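You operate a simulated robot arm through the tools that you are given. There is no shell and no other tool. Be economical: measure what you need, move in short steps, check, and stop when the job is done.

You run a simulated robot arm. Do the job below in one go: nothing can be reset, and whatever is moved stays where it is left.

## Task
Put the soap carton with the earliest date on the vanity top, then close the gap with the bar.
Fine: set it over the hair drawer; lock the bar again and shut the drawer. Set down upright: what you pick out.
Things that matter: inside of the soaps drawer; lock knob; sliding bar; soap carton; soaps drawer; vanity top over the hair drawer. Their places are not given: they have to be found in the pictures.

Only the result counts: the job must be done as asked and must still hold three seconds after the hand-in. Knocking over, shifting, dropping, spilling or breaking anything else fails it.

## Robot
A 6-joint arm with a two-finger parallel gripper, fixed in place. Base frame: the origin is at the foot of the arm, x ahead of it, y to its left, z up. Readings come in m, degrees, newtons and seconds.
With the tool pointing down near the work surface it reaches from about 0.1 to 0.72 m from the base axis. Its first joint turns from -166.0 to 166.0 degrees. Payload 3.91 kg.
The tool frame sits at the grasp point between the pads (the TCP): z along the fingers, y along the line on which they close. The tips reach 0.03 m beyond it. Largest opening 0.11 m; finger width 0.02, thickness 0.01; the body of the gripper, 0.048 by 0.112 m, starts 0.055 m behind the TCP.
Orientation is that of the tool frame in the base frame, as a unit quaternion [w, x, y, z]. With the fingers straight down and closing along the base's y, the tool's x points along the base's -x, its y along +y and its z along -z.

## Interface
- The arm moves only by the tool jog_arm. Its argument "targets" is a list of rows, each an object of numbers (a shift or turn left out is 0, a gripper value left out holds the last): "rx", "ry", "rz": the turn, a rotation vector about the tool's x, y, z in rad; "tx", "ty", "tz": the shift along the tool's x, y, z in m; "fingers": the finger opening in m, from 0 to 0.11. In form: [{"rx": .., "ry": .., "rz": .., "tx": .., "ty": .., "tz": .., "fingers": ..}, ...]. A call has 1 to 8 rows; each row shifts and turns the commanded pose from where the row before left it, along the tool's axes as they then stand. Each row takes 0.2 s and may step no farther than 0.05 m and 8.6 degrees from the row before; otherwise, or with a gripper value out of range, the whole call is refused. A pose out of reach is approached as far as the arm can. The call stops where the force on the tool passes 40 N (or 10 N more than at its start, if that is more) or the arm is blocked; 0.2 s more then pass. Each finger travels about 0.045 m/s and halts on what it meets, pressing with about 21 N; the grip force reading is that of the motor and also rises with nothing between the fingers. The clock runs only during rows and for 0.2 s after the last one: add rows that do not move to give the fingers time. The reply holds the time, the measured pose of the TCP, the force on the tool along the base axes, the opening and the grip force, in the units named above and with some noise, with the torque about the TCP (base axes, N m) and any sound that the robot's microphone picked up, and new pictures: "show" is both (left out), scene, wrist or none.
- Cameras (640 x 400 px; columns grow to the right, rows downward): "scene" is fixed at [0.2175, 0.6511, 0.9688]; the picture's right is [0.98, 0.17, 0.00], its down [-0.17, 0.97, -0.17] and it looks along [-0.03, 0.17, 0.98] (base axes); focal length 214 px, centre (320, 200). "wrist" rides on the gripper at [0.071, 0.022, -0.107] in the tool frame; the picture's right is [-0.29, 0.96, 0.00], its down [-0.76, -0.23, -0.61] and it looks along [-0.58, -0.18, 0.79] (tool axes); focal length 243 px, centre (320, 200).
- slide_trunk(by): slides the trunk up (or, below 0, down) by that many m; the arm rides with it, the base frame stays. It gives what a move gives, with no picture.
- measure_at(camera, pixels): for up to 12 pixels [column, row] of the newest picture of that camera ("zoom" is the newest enlarged one), the place [x, y, z] in the base frame of the surface seen there, good to about 0.003 m. No time passes.
- close_up(camera, box): a new picture of the part [left, top, right, bottom] of that camera's present view, enlarged. No time passes.
- close_job(): hands the job in; it is judged then, once.

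Keep the steps short. Do not move on a guess: measure, check each grasp and each placing, and mend mistakes. In all there are 80 turns and 200 pictures (those below and enlarged ones count). Leave the gripper open and the arm clear of the work at the hand-in unless told otherwise, and finish with a single line.

The tools are called after ">>>" as name(argument=value, ...) on one line, values as JSON. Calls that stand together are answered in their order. jog_arm: Moves the arm, as the interface text tells. Its arguments: {"type":"object","properties":{"targets":{"type":"array"},"show":{"type":"string","enum":["both","scene","wrist","none"]}},"required":["targets"]} The other tools are called the same way: slide_trunk (by) slides the trunk up or down; measure_at (camera, pixels) gives the place of the surface under pixels of a picture; close_up (camera, box) takes an enlarged picture of a part of a camera's view; close_job () hands the job in.

At the start:

```text
t: 0.0
ee_pos: [0.2771, 0.3152, 1.1442]
tcp_rot: [0.0, 0.0, 1.0, 0.0]
contact_force: [0.6, 0.6, -0.3]
torque: [0.0, 0.0, 0.0]
gripper_width: 0.1101
finger_force: 0.1
trunk travel left (down, up): [-0.314, 0.276]
```

scene: 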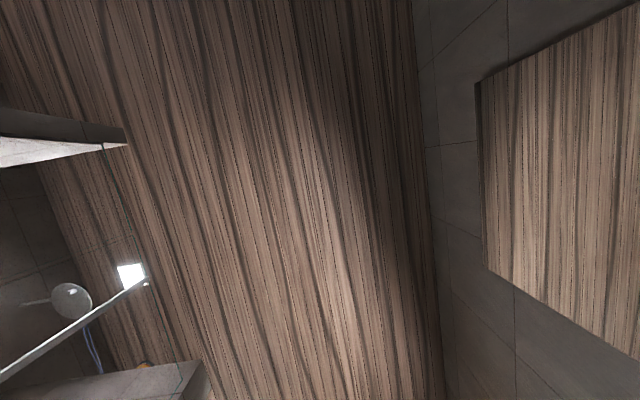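
wrist: 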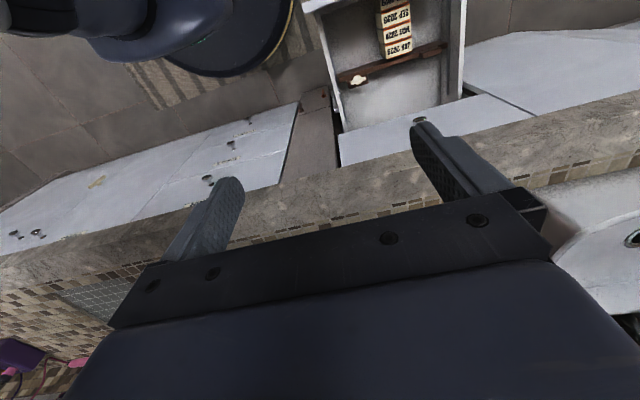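

The scene camera looks up at the ceiling, so the wrist view is the one to use. It shows an open drawer with dated cartons near (395,30) and a dark bar across it. I'll enlarge that area and measure.

>>> close_up(camera="wrist", box=[280, 0, 520, 150])

>>> measure_at(camera="wrist", pixels=[[395, 48], [395, 12], [358, 80], [440, 45], [345, 78], [380, 105], [310, 130], [400, 130], [240, 150], [520, 60], [310, 200], [460, 60]])

```text
2.67 times, centred on (400, 75) of wrist
```

zoom: 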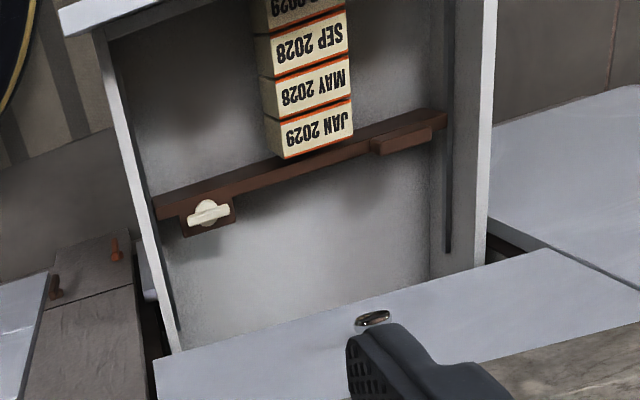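

```text
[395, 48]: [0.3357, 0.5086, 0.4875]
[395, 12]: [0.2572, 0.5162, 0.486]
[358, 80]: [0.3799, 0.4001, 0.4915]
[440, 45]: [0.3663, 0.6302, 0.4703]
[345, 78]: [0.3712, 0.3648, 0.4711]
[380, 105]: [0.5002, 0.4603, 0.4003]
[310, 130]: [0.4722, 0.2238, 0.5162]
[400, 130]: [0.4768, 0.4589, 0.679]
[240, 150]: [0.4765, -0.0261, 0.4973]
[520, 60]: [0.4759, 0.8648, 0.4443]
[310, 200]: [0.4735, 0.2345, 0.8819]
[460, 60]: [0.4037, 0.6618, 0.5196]
```

The cartons stand in a row along x, with dates on their tops and the bar in front. The topmost part of the row is cut off, so I'll tilt the camera back toward the robot and shift left to see the whole drawer.

>>> jog_arm(targets=[{"ry": 0.14, "ty": 0.04}, {"ry": 0.14, "ty": 0.04}, {"ry": 0.14, "ty": 0.04}, {"ry": 0.1}], show="wrist")

```text
t: 1.0
ee_pos: [0.2433, 0.4136, 1.0522]
tcp_rot: [-0.257, 0.0, 0.966, 0.002]
contact_force: [0.2, -0.2, -0.1]
torque: [-0.02, 0.01, 0.02]
gripper_width: 0.1098
finger_force: 0.1
out of reach, approached as far as the arm can: row 1, 2, 3, 4
trunk travel left (down, up): [-0.314, 0.276]
```

wrist: 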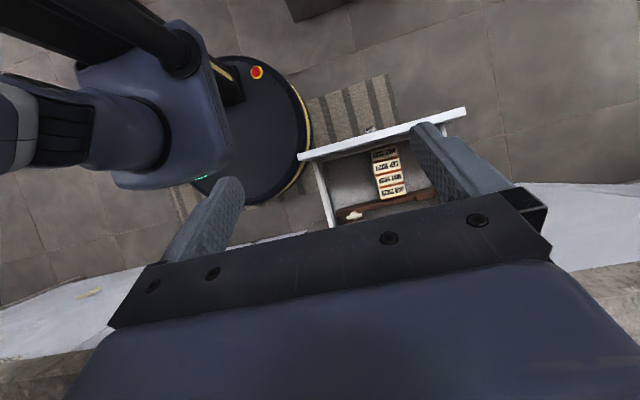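

The whole drawer is now in view. I'll enlarge it to read the dates.

>>> close_up(camera="wrist", box=[350, 130, 430, 210])

>>> close_up(camera="wrist", box=[290, 90, 480, 240])

>>> measure_at(camera="wrist", pixels=[[385, 154], [387, 167], [389, 178], [392, 190], [380, 135], [302, 157], [464, 112], [360, 180], [353, 214], [410, 200], [330, 210], [380, 148]])

```text
5.00 times, centred on (390, 170) of wrist
```

zoom: 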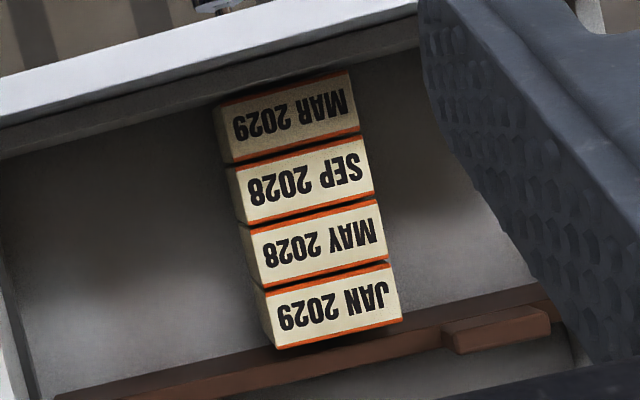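

```text
2.67 times, centred on (385, 165) of wrist
```

zoom: 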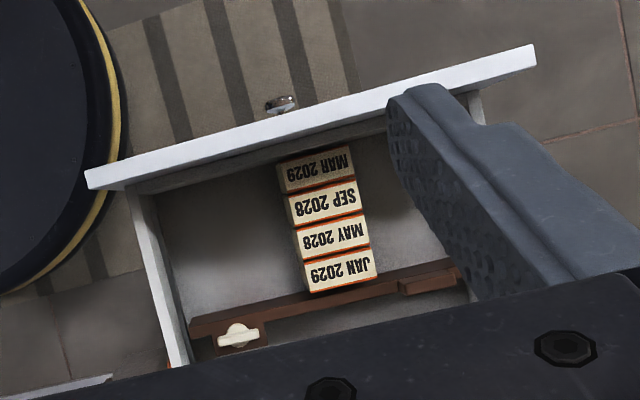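

```text
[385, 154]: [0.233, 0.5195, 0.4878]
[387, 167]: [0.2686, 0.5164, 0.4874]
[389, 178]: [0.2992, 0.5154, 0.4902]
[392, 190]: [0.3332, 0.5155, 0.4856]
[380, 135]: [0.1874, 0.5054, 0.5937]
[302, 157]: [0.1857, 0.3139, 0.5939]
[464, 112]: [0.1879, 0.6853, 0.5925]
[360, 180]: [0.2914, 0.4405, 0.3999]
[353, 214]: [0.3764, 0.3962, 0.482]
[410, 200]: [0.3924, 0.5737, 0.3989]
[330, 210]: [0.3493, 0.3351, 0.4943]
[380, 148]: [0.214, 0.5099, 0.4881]
```

The dates are MAR 2029 (x≈0.233), SEP 2028 (0.268), MAY 2028 (0.299) and JAN 2029 (0.333, next to the bar), so MAY 2028 is the earliest. Next I need to find the hair drawer. I'll tilt forward to look at the vanity fronts and the top.

>>> jog_arm(targets=[{"ry": -0.14, "ty": -0.04}, {"ry": -0.14, "ty": -0.04}, {"ry": -0.14, "ty": -0.04}, {"ry": -0.14, "ty": -0.04}, {"ry": -0.14, "tz": 0.02}, {"ry": -0.14, "tz": 0.02}], show="wrist")

```text
t: 2.4
ee_pos: [0.2455, 0.2537, 1.0121]
tcp_rot: [0.161, 0.0, 0.987, 0.001]
contact_force: [0.6, 0.4, 0.3]
torque: [0.0, 0.0, -0.01]
gripper_width: 0.1099
finger_force: 0.0
trunk travel left (down, up): [-0.314, 0.276]
```

wrist: 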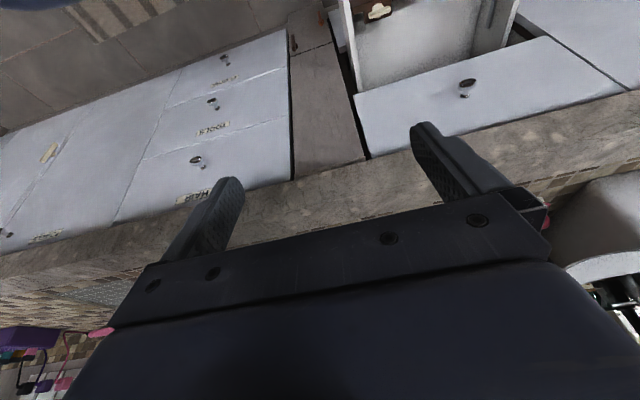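

Labels are now visible on the fronts. I'll enlarge them and measure the HAIR front and the top.

>>> close_up(camera="wrist", box=[0, 20, 320, 260])

>>> close_up(camera="wrist", box=[0, 200, 160, 400])

>>> measure_at(camera="wrist", pixels=[[195, 162], [150, 160], [288, 125], [115, 222], [160, 215], [290, 177], [140, 240], [300, 195], [100, 280], [60, 300], [275, 205], [50, 235]])

```text
1.67 times, centred on (160, 140) of wrist
```

zoom: 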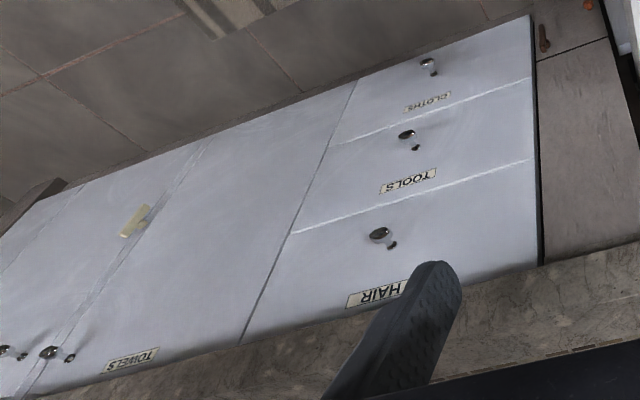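

```text
2.00 times, centred on (80, 300) of wrist
```

zoom: 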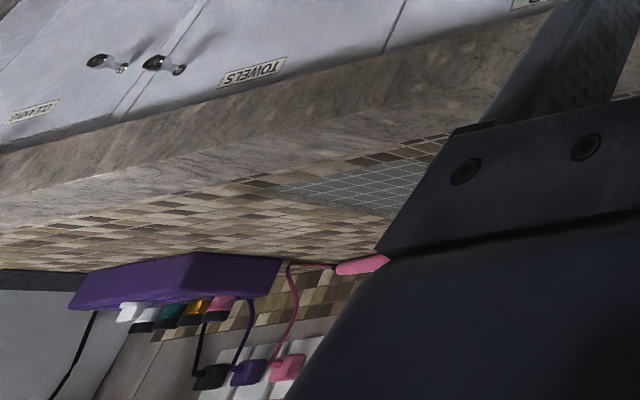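

```text
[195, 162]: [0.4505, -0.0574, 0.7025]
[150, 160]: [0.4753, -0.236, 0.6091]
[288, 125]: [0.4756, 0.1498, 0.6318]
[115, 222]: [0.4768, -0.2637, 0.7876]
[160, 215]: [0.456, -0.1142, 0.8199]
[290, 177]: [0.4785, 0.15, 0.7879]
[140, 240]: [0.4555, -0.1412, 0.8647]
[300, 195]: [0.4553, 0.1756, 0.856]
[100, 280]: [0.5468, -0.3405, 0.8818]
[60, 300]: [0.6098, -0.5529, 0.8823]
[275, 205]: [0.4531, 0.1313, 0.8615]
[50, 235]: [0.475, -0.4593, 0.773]
```

Findings so far:
- The HAIR drawer spans y≈-0.26 to 0.15, and the vanity top above it is at z≈0.882 with its front edge at x≈0.455.
- I haven't yet seen the bar and knob closely.

I'll move lower over the soaps drawer to inspect them.

>>> jog_arm(targets=[{"ry": 0.14, "ty": 0.04}, {"ry": 0.14, "ty": 0.04}, {"ry": 0.14, "ty": 0.04}, {"ry": 0.14, "ty": 0.04, "tz": 0.03}, {"ry": 0.14, "ty": 0.04, "tz": 0.04, "tx": -0.02}, {"tz": 0.04, "tx": -0.02}, {"tz": 0.04, "tx": -0.02}], show="wrist")

```text
refused: row 5 steps farther than a row can; nothing moved
```

>>> jog_arm(targets=[{"ry": 0.14, "ty": 0.04}, {"ry": 0.14, "ty": 0.04}, {"ry": 0.14, "ty": 0.04}, {"ry": 0.14, "ty": 0.04, "tz": 0.025}, {"ry": 0.14, "ty": 0.03, "tz": 0.03, "tx": -0.02}, {"tz": 0.04, "tx": -0.02}, {"tz": 0.04, "tx": -0.02}], show="wrist")

```text
t: 4.0
ee_pos: [0.2653, 0.4414, 0.8623]
tcp_rot: [-0.189, 0.0, 0.982, 0.001]
contact_force: [-0.6, -0.7, 0.5]
torque: [0.03, 0.0, 0.0]
gripper_width: 0.1099
finger_force: 0.1
trunk travel left (down, up): [-0.314, 0.276]
```

wrist: 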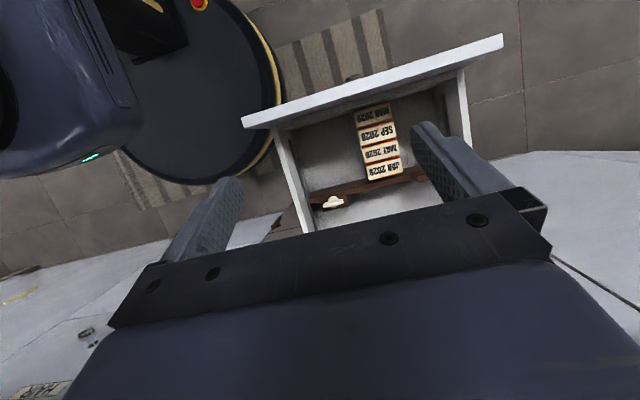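

The full drawer is clear in this view. I'll enlarge the knob and bar.

>>> close_up(camera="wrist", box=[290, 150, 440, 240])

>>> close_up(camera="wrist", box=[310, 180, 360, 215])

>>> measure_at(camera="wrist", pixels=[[327, 203], [341, 200], [334, 202], [350, 187], [350, 193], [320, 194], [400, 178], [412, 175], [370, 116], [376, 134], [379, 152], [383, 170]])

```text
4.27 times, centred on (365, 195) of wrist
```

zoom: 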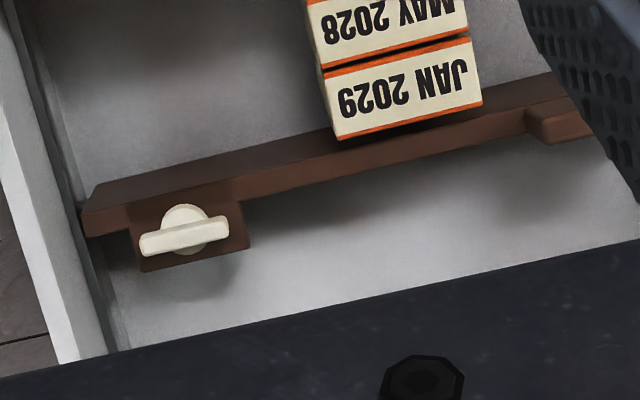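

```text
11.43 times, centred on (335, 198) of wrist
```

zoom: 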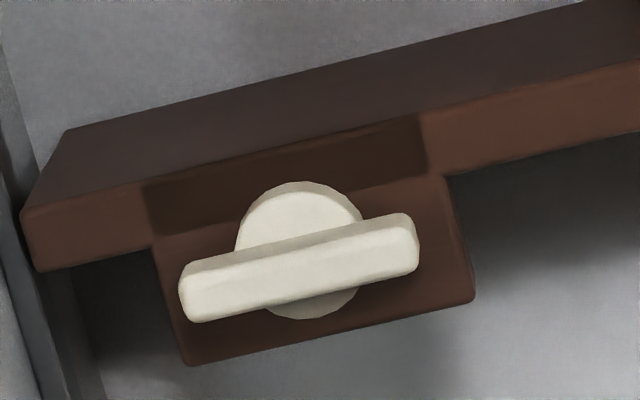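

```text
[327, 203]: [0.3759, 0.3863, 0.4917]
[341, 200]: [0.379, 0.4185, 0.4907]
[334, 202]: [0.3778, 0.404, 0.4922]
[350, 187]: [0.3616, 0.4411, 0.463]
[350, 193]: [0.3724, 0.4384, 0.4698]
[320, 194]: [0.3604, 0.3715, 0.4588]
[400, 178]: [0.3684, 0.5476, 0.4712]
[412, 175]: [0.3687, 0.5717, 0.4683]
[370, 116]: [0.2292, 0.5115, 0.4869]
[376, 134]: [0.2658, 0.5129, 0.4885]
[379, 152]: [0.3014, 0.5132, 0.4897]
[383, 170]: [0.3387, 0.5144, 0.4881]
```

The knob wing lies along y at about (0.378, 0.403, 0.492). Before grasping I want exact carton edges, so I'll zoom on the row.

>>> close_up(camera="wrist", box=[340, 95, 420, 190])

```text
4.21 times, centred on (380, 142) of wrist
```

zoom: 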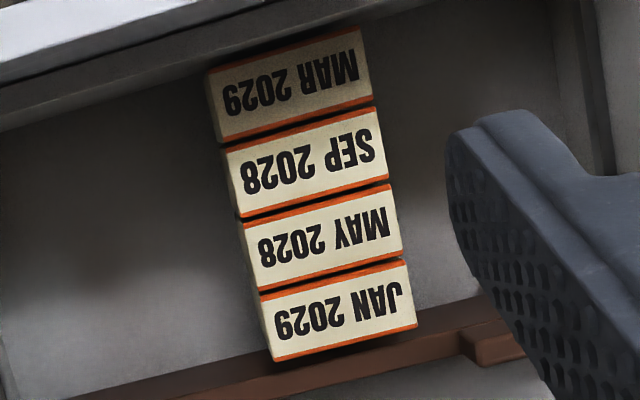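

>>> measure_at(camera="zoom", pixels=[[320, 207], [325, 267], [250, 256], [395, 218], [305, 135], [312, 198], [330, 282], [342, 336], [228, 195], [378, 145], [268, 320], [410, 290]])

```text
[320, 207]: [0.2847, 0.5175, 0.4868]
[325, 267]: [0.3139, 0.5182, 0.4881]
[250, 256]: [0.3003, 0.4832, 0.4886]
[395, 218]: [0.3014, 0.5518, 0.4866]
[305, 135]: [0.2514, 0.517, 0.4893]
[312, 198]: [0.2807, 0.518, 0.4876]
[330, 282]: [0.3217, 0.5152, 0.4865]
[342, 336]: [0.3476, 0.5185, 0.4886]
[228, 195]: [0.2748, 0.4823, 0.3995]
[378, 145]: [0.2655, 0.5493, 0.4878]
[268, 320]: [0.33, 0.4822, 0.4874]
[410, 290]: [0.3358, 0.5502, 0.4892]
```

MAY 2028 spans x 0.284–0.314 and y 0.482–0.552, with the top at z 0.488. I'll straighten the tool and move above it to z≈0.60.

>>> jog_arm(targets=[{"ry": -0.13, "ty": 0.035}, {"ry": -0.13, "ty": 0.04}, {"ry": -0.12, "tz": 0.03}, {"tx": -0.034, "tz": 0.03}, {"tz": 0.05}, {"tz": 0.05}, {"tz": 0.05}], show="wrist")

```text
t: 5.6
ee_pos: [0.2931, 0.5187, 0.6544]
tcp_rot: [0.0, 0.0, 1.0, 0.0]
contact_force: [-0.6, 0.4, 0.4]
torque: [0.0, 0.01, 0.01]
gripper_width: 0.11
finger_force: 0.0
trunk travel left (down, up): [-0.314, 0.276]
```

wrist: 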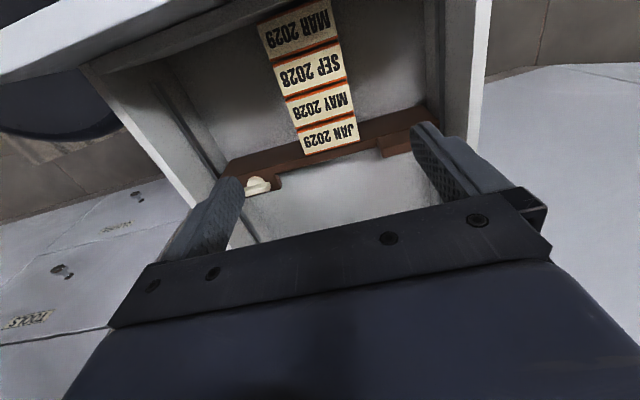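

The tool points straight down. I'll re-measure the MAY carton from here before going down.

>>> measure_at(camera="wrist", pixels=[[318, 103], [314, 91], [322, 119], [288, 112], [350, 95], [305, 70], [330, 134]])

>>> close_up(camera="wrist", box=[200, 0, 460, 200])

```text
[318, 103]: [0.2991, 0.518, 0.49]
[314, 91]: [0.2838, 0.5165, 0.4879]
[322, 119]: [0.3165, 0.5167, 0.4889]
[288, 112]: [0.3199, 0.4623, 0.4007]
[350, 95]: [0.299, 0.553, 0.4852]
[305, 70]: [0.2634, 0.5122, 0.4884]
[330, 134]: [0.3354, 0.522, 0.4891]
```

```text
2.00 times, centred on (330, 100) of wrist
```

zoom: 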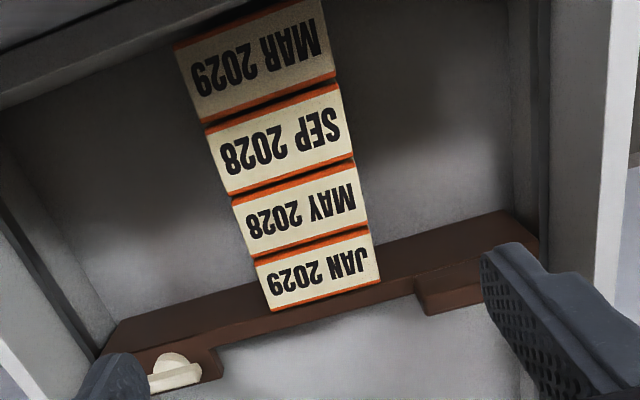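

The centre is confirmed at (0.2995, 0.517). I'll correct by 6 mm and descend to TCP z≈0.466.

>>> jog_arm(targets=[{"tx": -0.0062, "ty": -0.0015, "tz": 0.02}, {"tz": 0.045}, {"tz": 0.045}, {"tz": 0.04}, {"tz": 0.02}, {"tz": 0.018}, {}], show="wrist")

```text
t: 7.2
ee_pos: [0.3023, 0.5187, 0.4654]
tcp_rot: [0.0, -0.001, 1.0, -0.001]
contact_force: [-0.2, -0.3, -0.6]
torque: [-0.03, 0.02, 0.02]
gripper_width: 0.1098
finger_force: 0.1
trunk travel left (down, up): [-0.314, 0.276]
```

wrist: 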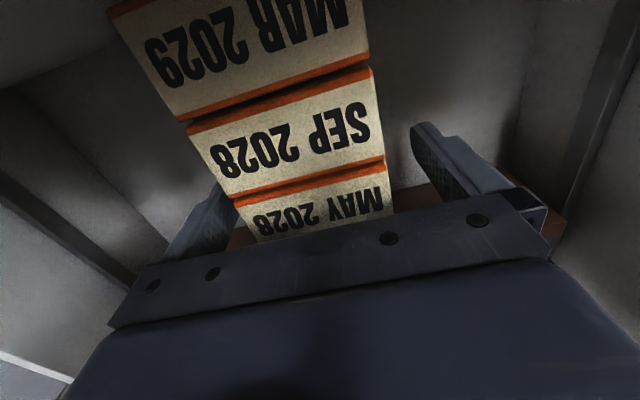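

No contact, and the reading shows x≈0.302, so I'll nudge back 2.5 mm and close the fingers.

>>> jog_arm(targets=[{"tx": 0.0025, "ty": -0.001}, {"fingers": 0.08}, {"fingers": 0.08}, {"fingers": 0.06}, {"fingers": 0.06}, {"fingers": 0.06}, {}], show="wrist")

```text
t: 8.8
ee_pos: [0.2997, 0.5149, 0.4672]
tcp_rot: [0.0, 0.0, 1.0, 0.0]
contact_force: [-0.3, -0.2, 0.4]
torque: [-0.03, 0.02, 0.03]
gripper_width: 0.0698
finger_force: 20.7
trunk travel left (down, up): [-0.314, 0.276]
```

wrist: 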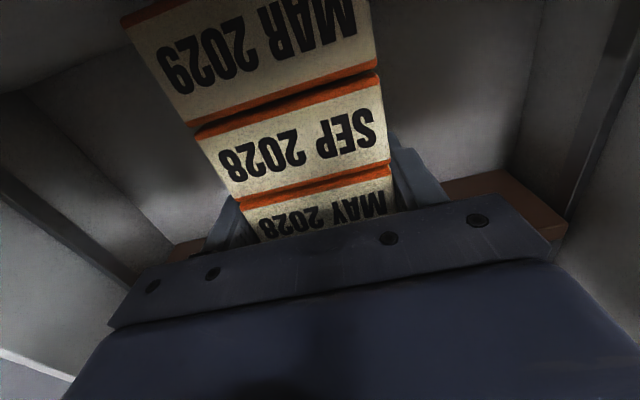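

The opening is 0.0698 m, which matches the carton width, so the grip is good. I'll lift slowly straight up.

>>> jog_arm(targets=[{"tz": -0.01}, {"tz": -0.02}, {"tz": -0.03}, {"tz": -0.04}, {"tz": -0.04}, {"tz": -0.05}], show="wrist")

```text
t: 10.2
ee_pos: [0.2959, 0.5187, 0.6574]
tcp_rot: [0.0, 0.0, 1.0, -0.001]
contact_force: [0.8, 1.0, -1.9]
torque: [-0.02, 0.0, 0.04]
gripper_width: 0.07
finger_force: 20.8
trunk travel left (down, up): [-0.314, 0.276]
```

wrist: 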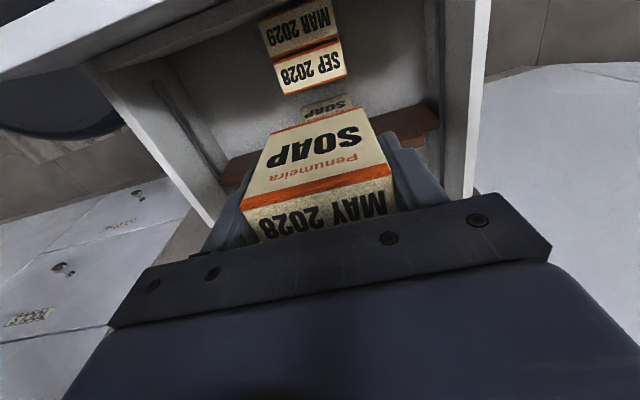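

The carton is held cleanly and the others haven't moved. I'll raise it above counter height while moving right toward the hair drawer, staying at x≈0.3 for now.

>>> jog_arm(targets=[{"tz": -0.05}, {"tz": -0.05}, {"tz": -0.05}, {"tz": -0.05}, {"tz": -0.05}, {"tz": -0.05}, {"tz": -0.05}, {"tz": -0.03}], show="none")

>>> jog_arm(targets=[{"ty": -0.05}, {"ty": -0.05}, {"ty": -0.05}, {"ty": -0.05}, {"ty": -0.05}, {"ty": -0.05}, {"ty": -0.05}, {"ty": -0.05}], show="wrist")

```text
t: 12.0
ee_pos: [0.296, 0.5166, 1.0336]
tcp_rot: [0.001, 0.0, 1.0, 0.0]
contact_force: [0.5, 0.2, -0.5]
torque: [0.0, -0.01, -0.02]
gripper_width: 0.0699
finger_force: 21.1
trunk travel left (down, up): [-0.314, 0.276]
```

```text
t: 13.8
ee_pos: [0.3006, 0.1141, 1.0368]
tcp_rot: [0.0, 0.0, 1.0, 0.001]
contact_force: [0.7, -0.8, -0.9]
torque: [-0.01, 0.02, 0.0]
gripper_width: 0.0699
finger_force: 20.9
trunk travel left (down, up): [-0.314, 0.276]
```

wrist: 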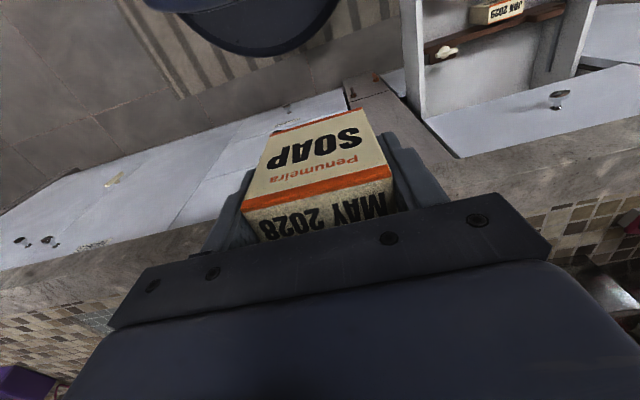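

I still need to see whether the counter over the hair drawer is clear. I'll tilt forward to look at it, with the carton well away from everything.

>>> jog_arm(targets=[{"ry": -0.14, "ty": 0.02}, {"ry": -0.14, "ty": 0.02}, {"ry": -0.14, "ty": 0.02}, {"ry": -0.14, "tz": -0.03}, {"ry": -0.14, "tz": -0.03}], show="wrist")

```text
t: 15.0
ee_pos: [0.271, 0.1765, 1.0899]
tcp_rot: [0.345, 0.0, 0.939, 0.0]
contact_force: [0.2, 0.2, -1.2]
torque: [0.02, 0.0, -0.01]
gripper_width: 0.0696
finger_force: 20.7
trunk travel left (down, up): [-0.314, 0.276]
```

wrist: 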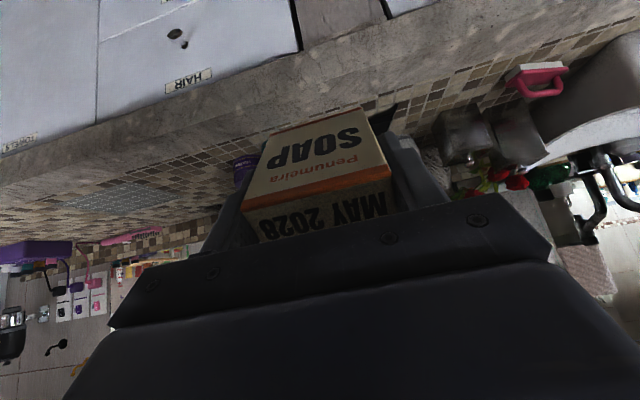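

>>> close_up(camera="wrist", box=[60, 90, 300, 260])

>>> measure_at(camera="wrist", pixels=[[245, 165], [240, 140], [200, 155], [180, 180], [120, 200], [130, 235], [220, 190], [200, 165], [160, 160], [300, 125], [210, 215], [100, 120]])

```text
2.35 times, centred on (180, 175) of wrist
```

zoom: 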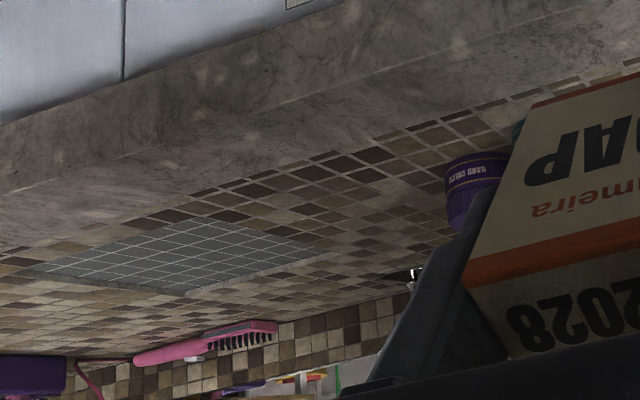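

```text
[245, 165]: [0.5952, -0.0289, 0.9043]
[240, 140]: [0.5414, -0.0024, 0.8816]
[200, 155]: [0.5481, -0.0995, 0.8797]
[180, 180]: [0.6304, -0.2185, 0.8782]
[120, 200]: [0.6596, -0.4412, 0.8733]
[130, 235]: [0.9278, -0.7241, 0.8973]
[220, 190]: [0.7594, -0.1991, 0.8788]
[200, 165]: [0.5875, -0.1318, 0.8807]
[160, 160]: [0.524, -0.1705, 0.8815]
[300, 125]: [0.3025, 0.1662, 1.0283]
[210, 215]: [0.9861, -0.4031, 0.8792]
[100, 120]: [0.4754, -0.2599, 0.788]
```

Counter findings:
- A purple jar stands at about (0.60, -0.03).
- The area around (0.52, -0.12) at z≈0.881 is clear and lies over the HAIR drawer.

I'll untilt and move there at a safe height.

>>> jog_arm(targets=[{"ry": 0.14, "ty": -0.03}, {"ry": 0.14, "ty": -0.03}, {"ry": 0.14, "ty": -0.03}, {"ry": 0.14, "ty": -0.03}, {"ry": 0.145, "ty": -0.03}, {"ty": -0.05}, {"ty": -0.05}, {"ty": -0.046}], show="none")

>>> jog_arm(targets=[{"tx": -0.05}, {"tx": -0.05}, {"tx": -0.05}, {"tx": -0.03}], show="wrist")

```text
t: 16.8
ee_pos: [0.2701, -0.1189, 1.0906]
tcp_rot: [-0.002, 0.0, 1.0, 0.0]
contact_force: [-0.1, 0.5, -1.1]
torque: [-0.01, 0.02, 0.0]
gripper_width: 0.0698
finger_force: 20.8
trunk travel left (down, up): [-0.314, 0.276]
```

```text
t: 17.8
ee_pos: [0.4517, -0.12, 1.0871]
tcp_rot: [-0.002, 0.001, 1.0, -0.001]
contact_force: [-0.3, -0.2, -0.9]
torque: [0.02, -0.03, 0.01]
gripper_width: 0.0701
finger_force: 21.3
trunk travel left (down, up): [-0.314, 0.276]
```

wrist: 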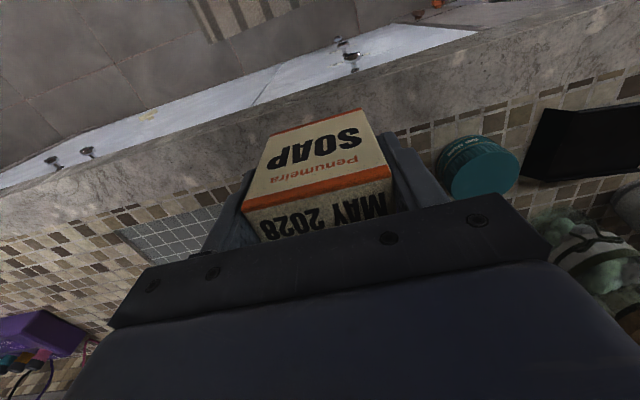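

There is a teal jar at (478,165) and a black object at (590,145). I'll measure them and the landing area.

>>> measure_at(camera="wrist", pixels=[[478, 165], [438, 175], [450, 148], [520, 170], [425, 145], [220, 200], [130, 235], [530, 150], [590, 145], [400, 130]])

```text
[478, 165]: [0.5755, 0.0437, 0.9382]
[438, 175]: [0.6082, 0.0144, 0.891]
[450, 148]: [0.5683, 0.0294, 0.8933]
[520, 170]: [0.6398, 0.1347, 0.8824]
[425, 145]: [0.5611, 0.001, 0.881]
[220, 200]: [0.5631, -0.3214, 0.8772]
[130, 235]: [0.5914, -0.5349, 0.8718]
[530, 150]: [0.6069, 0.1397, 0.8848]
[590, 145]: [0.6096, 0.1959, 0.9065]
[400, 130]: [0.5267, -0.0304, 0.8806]
```

The spot is clear: the jars sit at y>-0.06 with x≥0.57. I'll move forward to x≈0.515 and descend to just above the counter.

>>> jog_arm(targets=[{"tx": -0.035}, {"tx": -0.028}, {"tz": 0.045}, {"tz": 0.045}, {"tz": 0.03}], show="wrist")

```text
t: 19.0
ee_pos: [0.5142, -0.1201, 0.9689]
tcp_rot: [-0.003, 0.001, 1.0, 0.0]
contact_force: [0.3, -0.3, -1.2]
torque: [0.0, 0.0, 0.01]
gripper_width: 0.0699
finger_force: 21.2
trunk travel left (down, up): [-0.314, 0.276]
```

wrist: 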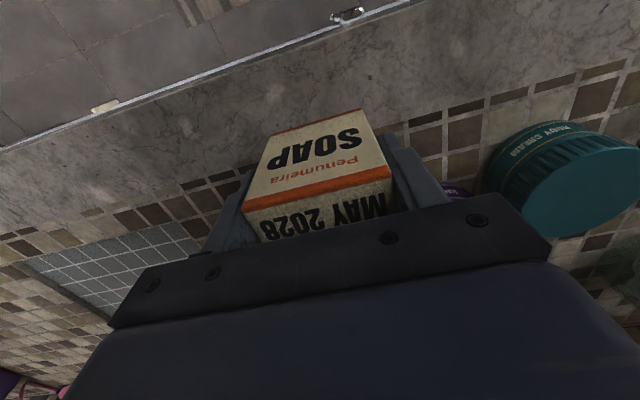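

Now a slow lowering, watching the force; contact should come at TCP z≈0.948.

>>> jog_arm(targets=[{"tz": 0.012}, {"tz": 0.005}, {}], show="none")

>>> jog_arm(targets=[{"tz": 0.002}, {}], show="none")

```text
t: 19.8
ee_pos: [0.5116, -0.1212, 0.951]
tcp_rot: [-0.002, -0.001, 1.0, 0.0]
contact_force: [0.2, -0.5, -2.5]
torque: [-0.03, -0.03, -0.01]
gripper_width: 0.0696
finger_force: 20.9
trunk travel left (down, up): [-0.314, 0.276]
```

```text
t: 20.4
ee_pos: [0.5129, -0.1205, 0.9494]
tcp_rot: [-0.003, 0.0, 1.0, 0.0]
contact_force: [-0.2, 0.0, -0.9]
torque: [0.0, -0.02, 0.04]
gripper_width: 0.0699
finger_force: 20.8
trunk travel left (down, up): [-0.314, 0.276]
```

No contact yet, so I'll go on in 1.5 mm steps.

>>> jog_arm(targets=[{"tz": 0.0015}, {}], show="none")

>>> jog_arm(targets=[{"tz": 0.0015}, {}], show="wrist")

```text
t: 21.0
ee_pos: [0.513, -0.1205, 0.9471]
tcp_rot: [-0.003, 0.001, 1.0, 0.0]
contact_force: [1.2, 0.6, -0.9]
torque: [0.01, 0.02, -0.02]
gripper_width: 0.0698
finger_force: 20.7
trunk travel left (down, up): [-0.314, 0.276]
```

```text
t: 21.6
ee_pos: [0.512, -0.1212, 0.9469]
tcp_rot: [-0.001, 0.0, 1.0, 0.0]
contact_force: [0.1, -0.4, 2.6]
torque: [0.1, -0.12, -0.01]
gripper_width: 0.0698
finger_force: 20.3
trunk travel left (down, up): [-0.314, 0.276]
```

wrist: 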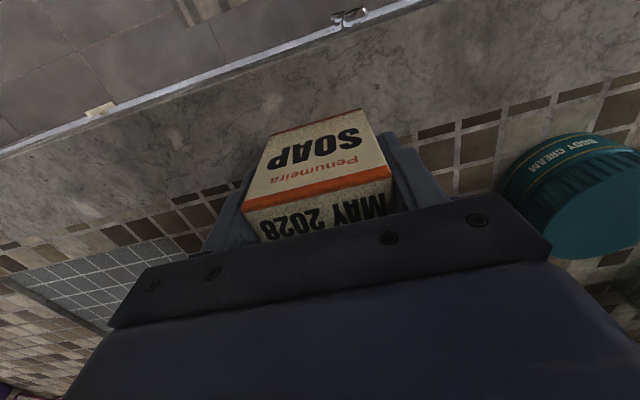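

The force rose to +2.6 N and the torque changed, so the carton is resting on the top. I'll open the fingers.

>>> jog_arm(targets=[{"fingers": 0.08}, {"fingers": 0.1}, {"fingers": 0.1}, {}], show="none")

>>> jog_arm(targets=[{"tz": -0.02}, {"tz": -0.04}, {"tz": -0.05}, {"tz": -0.04}], show="wrist")

```text
t: 22.6
ee_pos: [0.5127, -0.1207, 0.9468]
tcp_rot: [-0.003, 0.0, 1.0, 0.0]
contact_force: [0.0, 0.4, 0.1]
torque: [-0.01, -0.02, -0.01]
gripper_width: 0.0999
finger_force: 0.1
trunk travel left (down, up): [-0.314, 0.276]
```

```text
t: 23.6
ee_pos: [0.5116, -0.1191, 1.0991]
tcp_rot: [-0.003, 0.0, 1.0, 0.0]
contact_force: [0.4, -0.6, -0.6]
torque: [-0.02, 0.0, 0.0]
gripper_width: 0.1001
finger_force: 0.1
trunk travel left (down, up): [-0.314, 0.276]
```

wrist: 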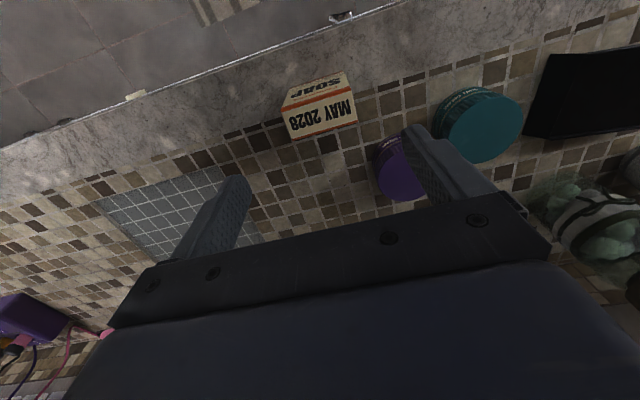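

MAY 2028 stands upright on the vanity top over the hair drawer. I'll pull back and return to the soaps drawer.

>>> jog_arm(targets=[{"tx": 0.05}, {"tx": 0.05}, {"tx": 0.05}, {"tx": 0.05}, {"tx": 0.01, "ty": 0.04}, {"ty": 0.05}, {"ty": 0.05}, {"ty": 0.05}], show="none")

>>> jog_arm(targets=[{"ty": 0.05}, {"ty": 0.05}, {"ty": 0.05}, {"ty": 0.05}, {"ty": 0.05}, {"ty": 0.04, "tz": 0.03}, {"tz": 0.05}, {"tz": 0.05}], show="none")

>>> jog_arm(targets=[{"ry": 0.14, "tz": 0.03}, {"ry": 0.14, "tz": 0.03}, {"ry": 0.1, "tz": 0.03}, {"tz": 0.04}, {"tz": 0.04}], show="wrist")

```text
t: 25.4
ee_pos: [0.2996, 0.0699, 1.0943]
tcp_rot: [-0.002, 0.001, 1.0, 0.0]
contact_force: [-0.7, -0.1, 0.2]
torque: [0.0, -0.01, -0.01]
gripper_width: 0.1002
finger_force: 0.1
trunk travel left (down, up): [-0.314, 0.276]
```

```text
t: 27.2
ee_pos: [0.3019, 0.3603, 0.9672]
tcp_rot: [-0.001, 0.001, 1.0, 0.0]
contact_force: [-1.1, -0.2, -0.3]
torque: [0.02, 0.01, 0.01]
gripper_width: 0.0999
finger_force: 0.2
trunk travel left (down, up): [-0.314, 0.276]
```

```text
t: 28.4
ee_pos: [0.2578, 0.36, 0.8034]
tcp_rot: [-0.19, 0.0, 0.982, 0.001]
contact_force: [1.2, -0.7, 0.6]
torque: [0.0, 0.01, -0.03]
gripper_width: 0.1003
finger_force: 0.1
trunk travel left (down, up): [-0.314, 0.276]
```

wrist: 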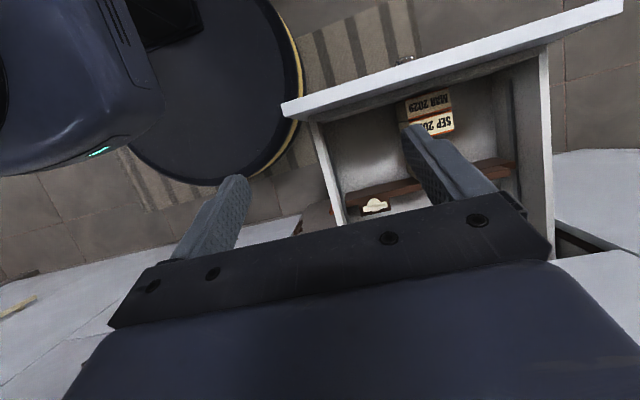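

>>> close_up(camera="wrist", box=[340, 170, 420, 220])

```text
8.00 times, centred on (380, 195) of wrist
```

zoom: 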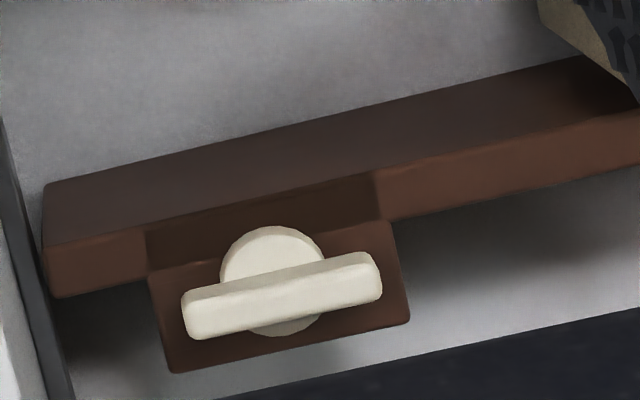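

>>> measure_at(camera="zoom", pixels=[[190, 302], [372, 270], [280, 288], [275, 240], [170, 355], [395, 305], [350, 325], [60, 200], [60, 245], [300, 200], [300, 140], [280, 310]])

```text
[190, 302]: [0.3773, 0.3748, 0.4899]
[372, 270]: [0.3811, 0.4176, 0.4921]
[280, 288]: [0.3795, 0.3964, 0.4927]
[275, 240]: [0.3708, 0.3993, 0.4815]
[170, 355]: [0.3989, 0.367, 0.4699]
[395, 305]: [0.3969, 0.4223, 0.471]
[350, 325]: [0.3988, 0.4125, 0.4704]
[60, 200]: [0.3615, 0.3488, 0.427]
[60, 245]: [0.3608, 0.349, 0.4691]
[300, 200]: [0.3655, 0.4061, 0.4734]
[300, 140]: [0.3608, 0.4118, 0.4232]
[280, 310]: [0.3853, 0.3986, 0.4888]
```

Knob measurements:
- The wing runs along y from 0.374 to 0.419 at x≈0.379, top z 0.492.
- The hub under it tops out at z 0.481.
- The bar face is at x≈0.361.

I'll straighten the tool and move above the knob, then yaw 90° so the fingers close along x.

>>> jog_arm(targets=[{"ry": -0.13, "fingers": 0.05}, {"ry": -0.13}, {"ry": -0.125}, {"tx": -0.045, "ty": 0.015}, {"tx": -0.045, "ty": 0.015}, {"tx": -0.031, "ty": 0.007}, {"tz": 0.04}, {"tz": 0.04}], show="none")

>>> jog_arm(targets=[{"rz": 0.1428}, {"rz": 0.1428}, {"rz": 0.1428}, {"rz": 0.1428}, {"rz": 0.1428}, {"rz": 0.1428}], show="none")

>>> jog_arm(targets=[{"rz": 0.1428}, {"rz": 0.1428}, {"rz": 0.1428}, {"rz": 0.1428}, {"rz": 0.1428}], show="wrist")

```text
t: 30.2
ee_pos: [0.3827, 0.3972, 0.7258]
tcp_rot: [0.0, 0.0, 1.0, 0.0]
contact_force: [0.4, 0.1, 0.2]
torque: [0.02, -0.02, 0.0]
gripper_width: 0.05
finger_force: 0.0
trunk travel left (down, up): [-0.314, 0.276]
```

```text
t: 31.6
ee_pos: [0.3799, 0.3972, 0.7253]
tcp_rot: [0.001, 0.417, 0.909, 0.0]
contact_force: [-0.4, 0.8, -0.3]
torque: [0.01, 0.05, -0.01]
gripper_width: 0.0501
finger_force: 0.1
trunk travel left (down, up): [-0.314, 0.276]
```

```text
t: 32.8
ee_pos: [0.3818, 0.3965, 0.7249]
tcp_rot: [0.0, 0.708, 0.706, -0.001]
contact_force: [-0.7, -0.7, 0.4]
torque: [-0.02, 0.01, -0.01]
gripper_width: 0.0503
finger_force: 0.0
trunk travel left (down, up): [-0.314, 0.276]
```

wrist: 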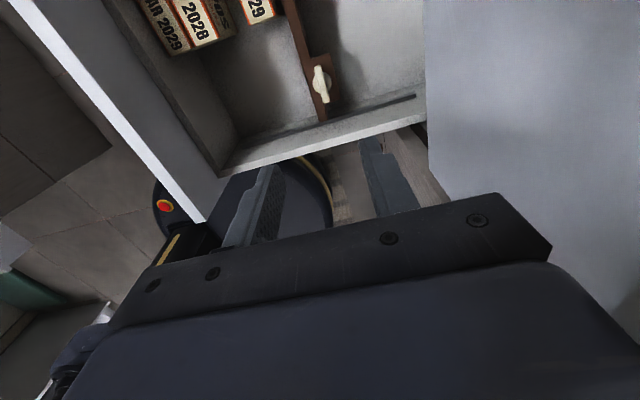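

The view now shows the knob at (321,83) well. I'll enlarge and measure its wing.

>>> close_up(camera="wrist", box=[240, 0, 440, 160])

>>> measure_at(camera="wrist", pixels=[[319, 70], [324, 98], [321, 84], [325, 60], [325, 110], [310, 60], [260, 10], [290, 10], [355, 130], [375, 145]])

```text
2.50 times, centred on (340, 80) of wrist
```

zoom: 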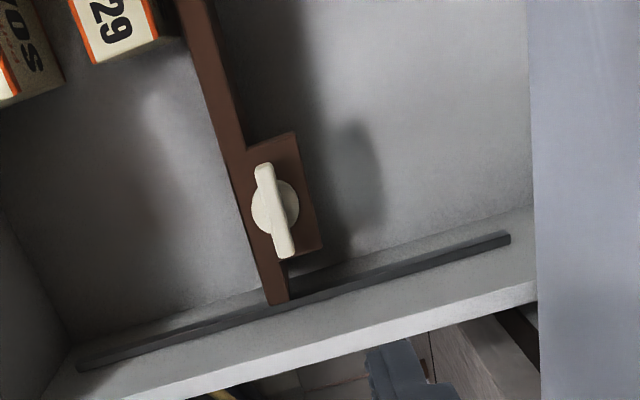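

```text
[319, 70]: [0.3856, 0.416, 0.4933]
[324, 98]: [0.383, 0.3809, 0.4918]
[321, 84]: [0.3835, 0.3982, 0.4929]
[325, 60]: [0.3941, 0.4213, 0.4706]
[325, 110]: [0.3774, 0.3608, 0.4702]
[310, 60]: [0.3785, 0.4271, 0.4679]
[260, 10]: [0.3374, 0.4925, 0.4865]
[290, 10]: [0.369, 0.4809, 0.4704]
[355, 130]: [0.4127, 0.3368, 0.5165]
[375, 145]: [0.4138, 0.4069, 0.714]
```

The wing centre is about (0.383, 0.398) and the TCP is right above it. I'll descend to TCP z≈0.515 so the tips straddle only the wing.

>>> jog_arm(targets=[{"tz": 0.05, "tx": 0.001}, {"tz": 0.05}, {"tz": 0.05}, {"tz": 0.04}, {"tz": 0.02}, {}], show="wrist")

```text
t: 34.2
ee_pos: [0.3798, 0.3971, 0.5141]
tcp_rot: [0.0, 0.707, 0.707, 0.0]
contact_force: [-0.5, 0.2, -0.8]
torque: [0.02, 0.01, 0.0]
gripper_width: 0.0501
finger_force: 0.0
trunk travel left (down, up): [-0.314, 0.276]
```

wrist: 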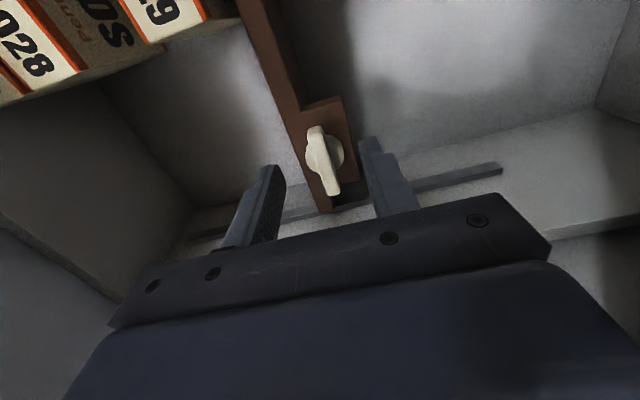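

>>> measure_at(camera="wrist", pixels=[[269, 168], [366, 142], [316, 130], [331, 190], [323, 160], [272, 185], [375, 150], [340, 150]])

>>> close_up(camera="wrist", box=[220, 80, 440, 240])

```text
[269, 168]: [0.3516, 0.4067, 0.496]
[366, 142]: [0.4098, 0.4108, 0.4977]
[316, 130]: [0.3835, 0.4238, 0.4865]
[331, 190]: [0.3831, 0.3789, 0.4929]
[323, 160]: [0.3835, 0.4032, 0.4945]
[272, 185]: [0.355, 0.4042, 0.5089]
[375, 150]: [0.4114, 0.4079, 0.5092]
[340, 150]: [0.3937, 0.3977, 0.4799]
```

```text
2.50 times, centred on (330, 160) of wrist
```

zoom: 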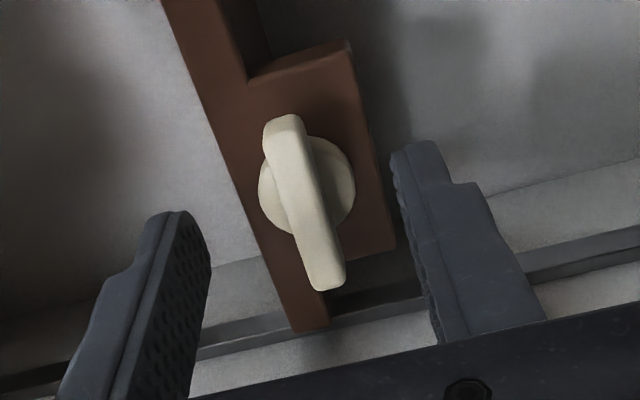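

The wing centre is at (0.3835, 0.400), so I'll nudge 2–3 mm, lower 2 mm and close.

>>> jog_arm(targets=[{"tx": 0.002, "ty": 0.0025, "tz": 0.0025}, {"fingers": 0.03}, {"fingers": 0.01}, {"fingers": 0.005}, {"fingers": 0.005}, {"fingers": 0.005}], show="wrist")

```text
t: 35.6
ee_pos: [0.3811, 0.4004, 0.5131]
tcp_rot: [0.0, 0.707, 0.707, 0.0]
contact_force: [0.3, -0.1, -0.9]
torque: [0.18, 0.02, -0.02]
gripper_width: 0.0094
finger_force: 44.6
trunk travel left (down, up): [-0.314, 0.276]
```

wrist: 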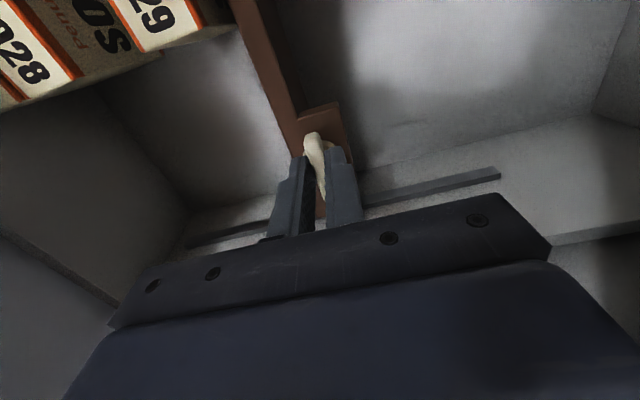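

The wing is held with an opening of 9 mm. I'll try a small turn one way, back toward yaw 0, and read the torque.

>>> jog_arm(targets=[{"rz": -0.06}, {"rz": -0.06}, {}], show="wrist")

```text
t: 36.4
ee_pos: [0.3825, 0.3999, 0.5122]
tcp_rot: [0.001, 0.663, 0.749, 0.001]
contact_force: [-0.9, -1.4, 1.2]
torque: [-0.12, 0.01, -0.02]
gripper_width: 0.0097
finger_force: 45.0
trunk travel left (down, up): [-0.314, 0.276]
```

wrist: 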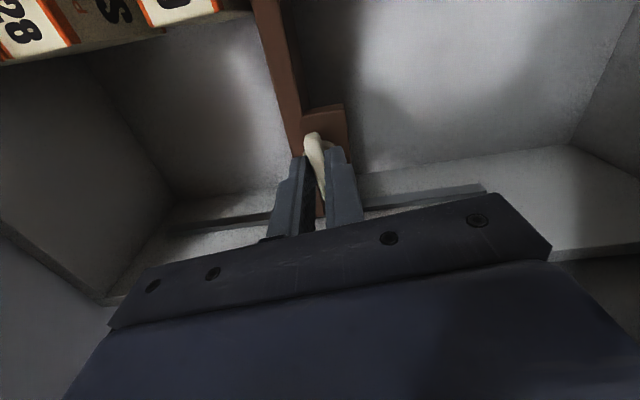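

The knob follows freely with no resisting torque. I'll keep turning the same way and watch the torque.

>>> jog_arm(targets=[{"rz": -0.12}, {"rz": -0.12}, {"rz": -0.12}, {"rz": -0.12}, {"rz": -0.12}, {}], show="wrist")

```text
t: 37.8
ee_pos: [0.383, 0.399, 0.5124]
tcp_rot: [0.0, 0.412, 0.911, 0.0]
contact_force: [0.6, -2.8, 3.0]
torque: [-0.26, -0.18, 0.02]
gripper_width: 0.0097
finger_force: 45.0
trunk travel left (down, up): [-0.314, 0.276]
```

wrist: 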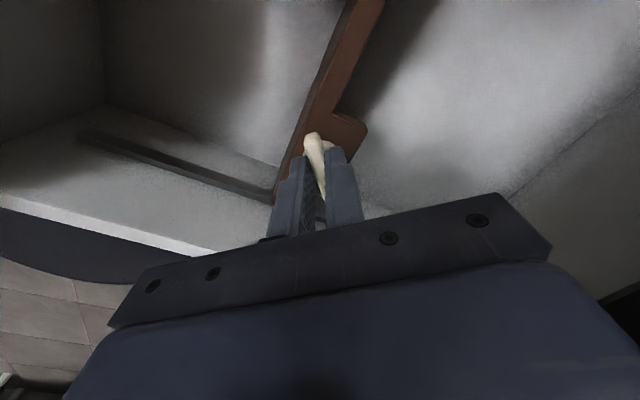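

It has turned 41° with little resistance. I'll go on in smaller groups.

>>> jog_arm(targets=[{"rz": -0.12}, {"rz": -0.12}, {"rz": -0.12}, {"rz": -0.12}, {}], show="none")

>>> jog_arm(targets=[{"rz": -0.12}, {"rz": -0.12}, {"rz": -0.08}, {}], show="wrist")

```text
t: 39.0
ee_pos: [0.3833, 0.3983, 0.5128]
tcp_rot: [0.0, 0.183, 0.983, -0.001]
contact_force: [0.3, -14.5, 2.6]
torque: [-0.45, -0.33, -0.02]
gripper_width: 0.0093
finger_force: 44.9
trunk travel left (down, up): [-0.314, 0.276]
```

```text
t: 40.0
ee_pos: [0.3825, 0.3964, 0.5124]
tcp_rot: [-0.001, 0.024, 1.0, -0.001]
contact_force: [0.5, -33.0, 4.2]
torque: [-0.82, -0.67, -0.11]
gripper_width: 0.0097
finger_force: 44.7
trunk travel left (down, up): [-0.314, 0.276]
```

wrist: 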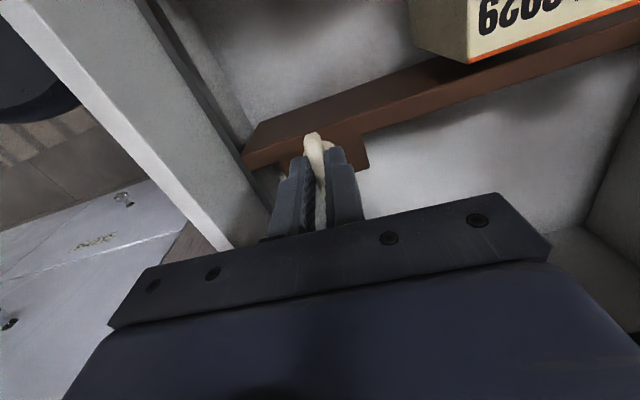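

The knob is turned about 87°, but a sideways force of −33 N shows my grip is off the knob axis. I'll relax by shifting about 4 mm toward −y.

>>> jog_arm(targets=[{"ty": -0.003}, {}], show="none")

```text
t: 40.6
ee_pos: [0.3828, 0.3963, 0.5124]
tcp_rot: [0.0, 0.024, 1.0, 0.001]
contact_force: [-1.1, -15.6, -0.1]
torque: [-0.32, 1.45, -0.06]
gripper_width: 0.0096
finger_force: 45.2
trunk travel left (down, up): [-0.314, 0.276]
```

>>> jog_arm(targets=[{"ty": -0.0027}, {"rz": -0.048}, {}], show="none")

```text
t: 41.4
ee_pos: [0.3825, 0.396, 0.5122]
tcp_rot: [0.001, 0.0, 1.0, 0.002]
contact_force: [-0.6, 14.5, -8.0]
torque: [0.34, 0.72, 0.04]
gripper_width: 0.0096
finger_force: 44.9
trunk travel left (down, up): [-0.314, 0.276]
```

The knob is at 90°. I'll relax sideways by 1.5 mm and test sliding the bar toward −x by 10 mm.

>>> jog_arm(targets=[{"ty": 0.0015}, {"tx": 0.004}, {"tx": 0.004}, {"tx": 0.004}, {}], show="wrist")

```text
t: 42.6
ee_pos: [0.3712, 0.3965, 0.5126]
tcp_rot: [0.001, 0.001, 1.0, 0.0]
contact_force: [1.1, 19.6, -8.7]
torque: [0.48, -0.87, 0.06]
gripper_width: 0.0095
finger_force: 45.4
trunk travel left (down, up): [-0.314, 0.276]
```

wrist: 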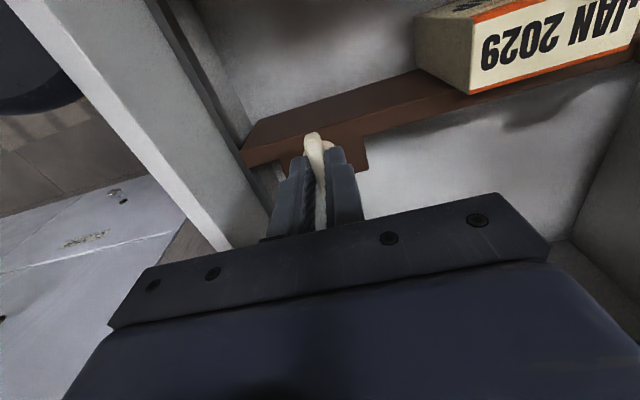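

The bar slides (x force ≈1 N). I'll reduce the side force first by moving +3 mm in y.

>>> jog_arm(targets=[{"ty": 0.0015}, {"ty": 0.0015}, {}], show="none")

```text
t: 43.4
ee_pos: [0.3712, 0.3974, 0.5122]
tcp_rot: [-0.002, 0.001, 1.0, -0.001]
contact_force: [1.5, -0.2, 2.2]
torque: [0.02, -0.42, 0.01]
gripper_width: 0.0096
finger_force: 44.9
trunk travel left (down, up): [-0.314, 0.276]
```

Side force is gone. I'll slide on by 28 mm, then check.

>>> jog_arm(targets=[{"tx": 0.006}, {"tx": 0.006}, {"tx": 0.006}, {"tx": 0.005}, {"tx": 0.005}, {}], show="wrist")

```text
t: 44.8
ee_pos: [0.342, 0.3955, 0.5125]
tcp_rot: [-0.001, 0.001, 1.0, -0.002]
contact_force: [-0.3, -23.3, 10.1]
torque: [-0.55, -0.52, -0.09]
gripper_width: 0.0094
finger_force: 45.0
trunk travel left (down, up): [-0.314, 0.276]
```

wrist: 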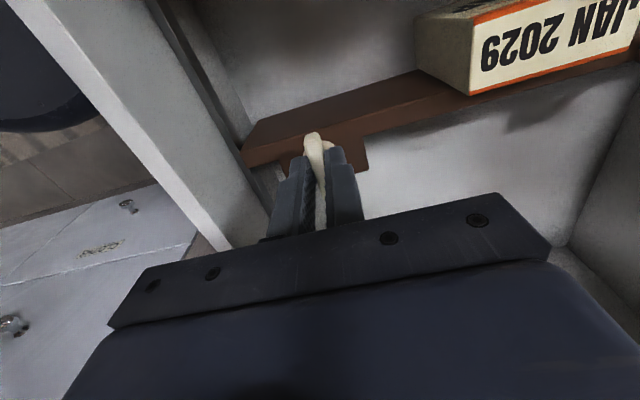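

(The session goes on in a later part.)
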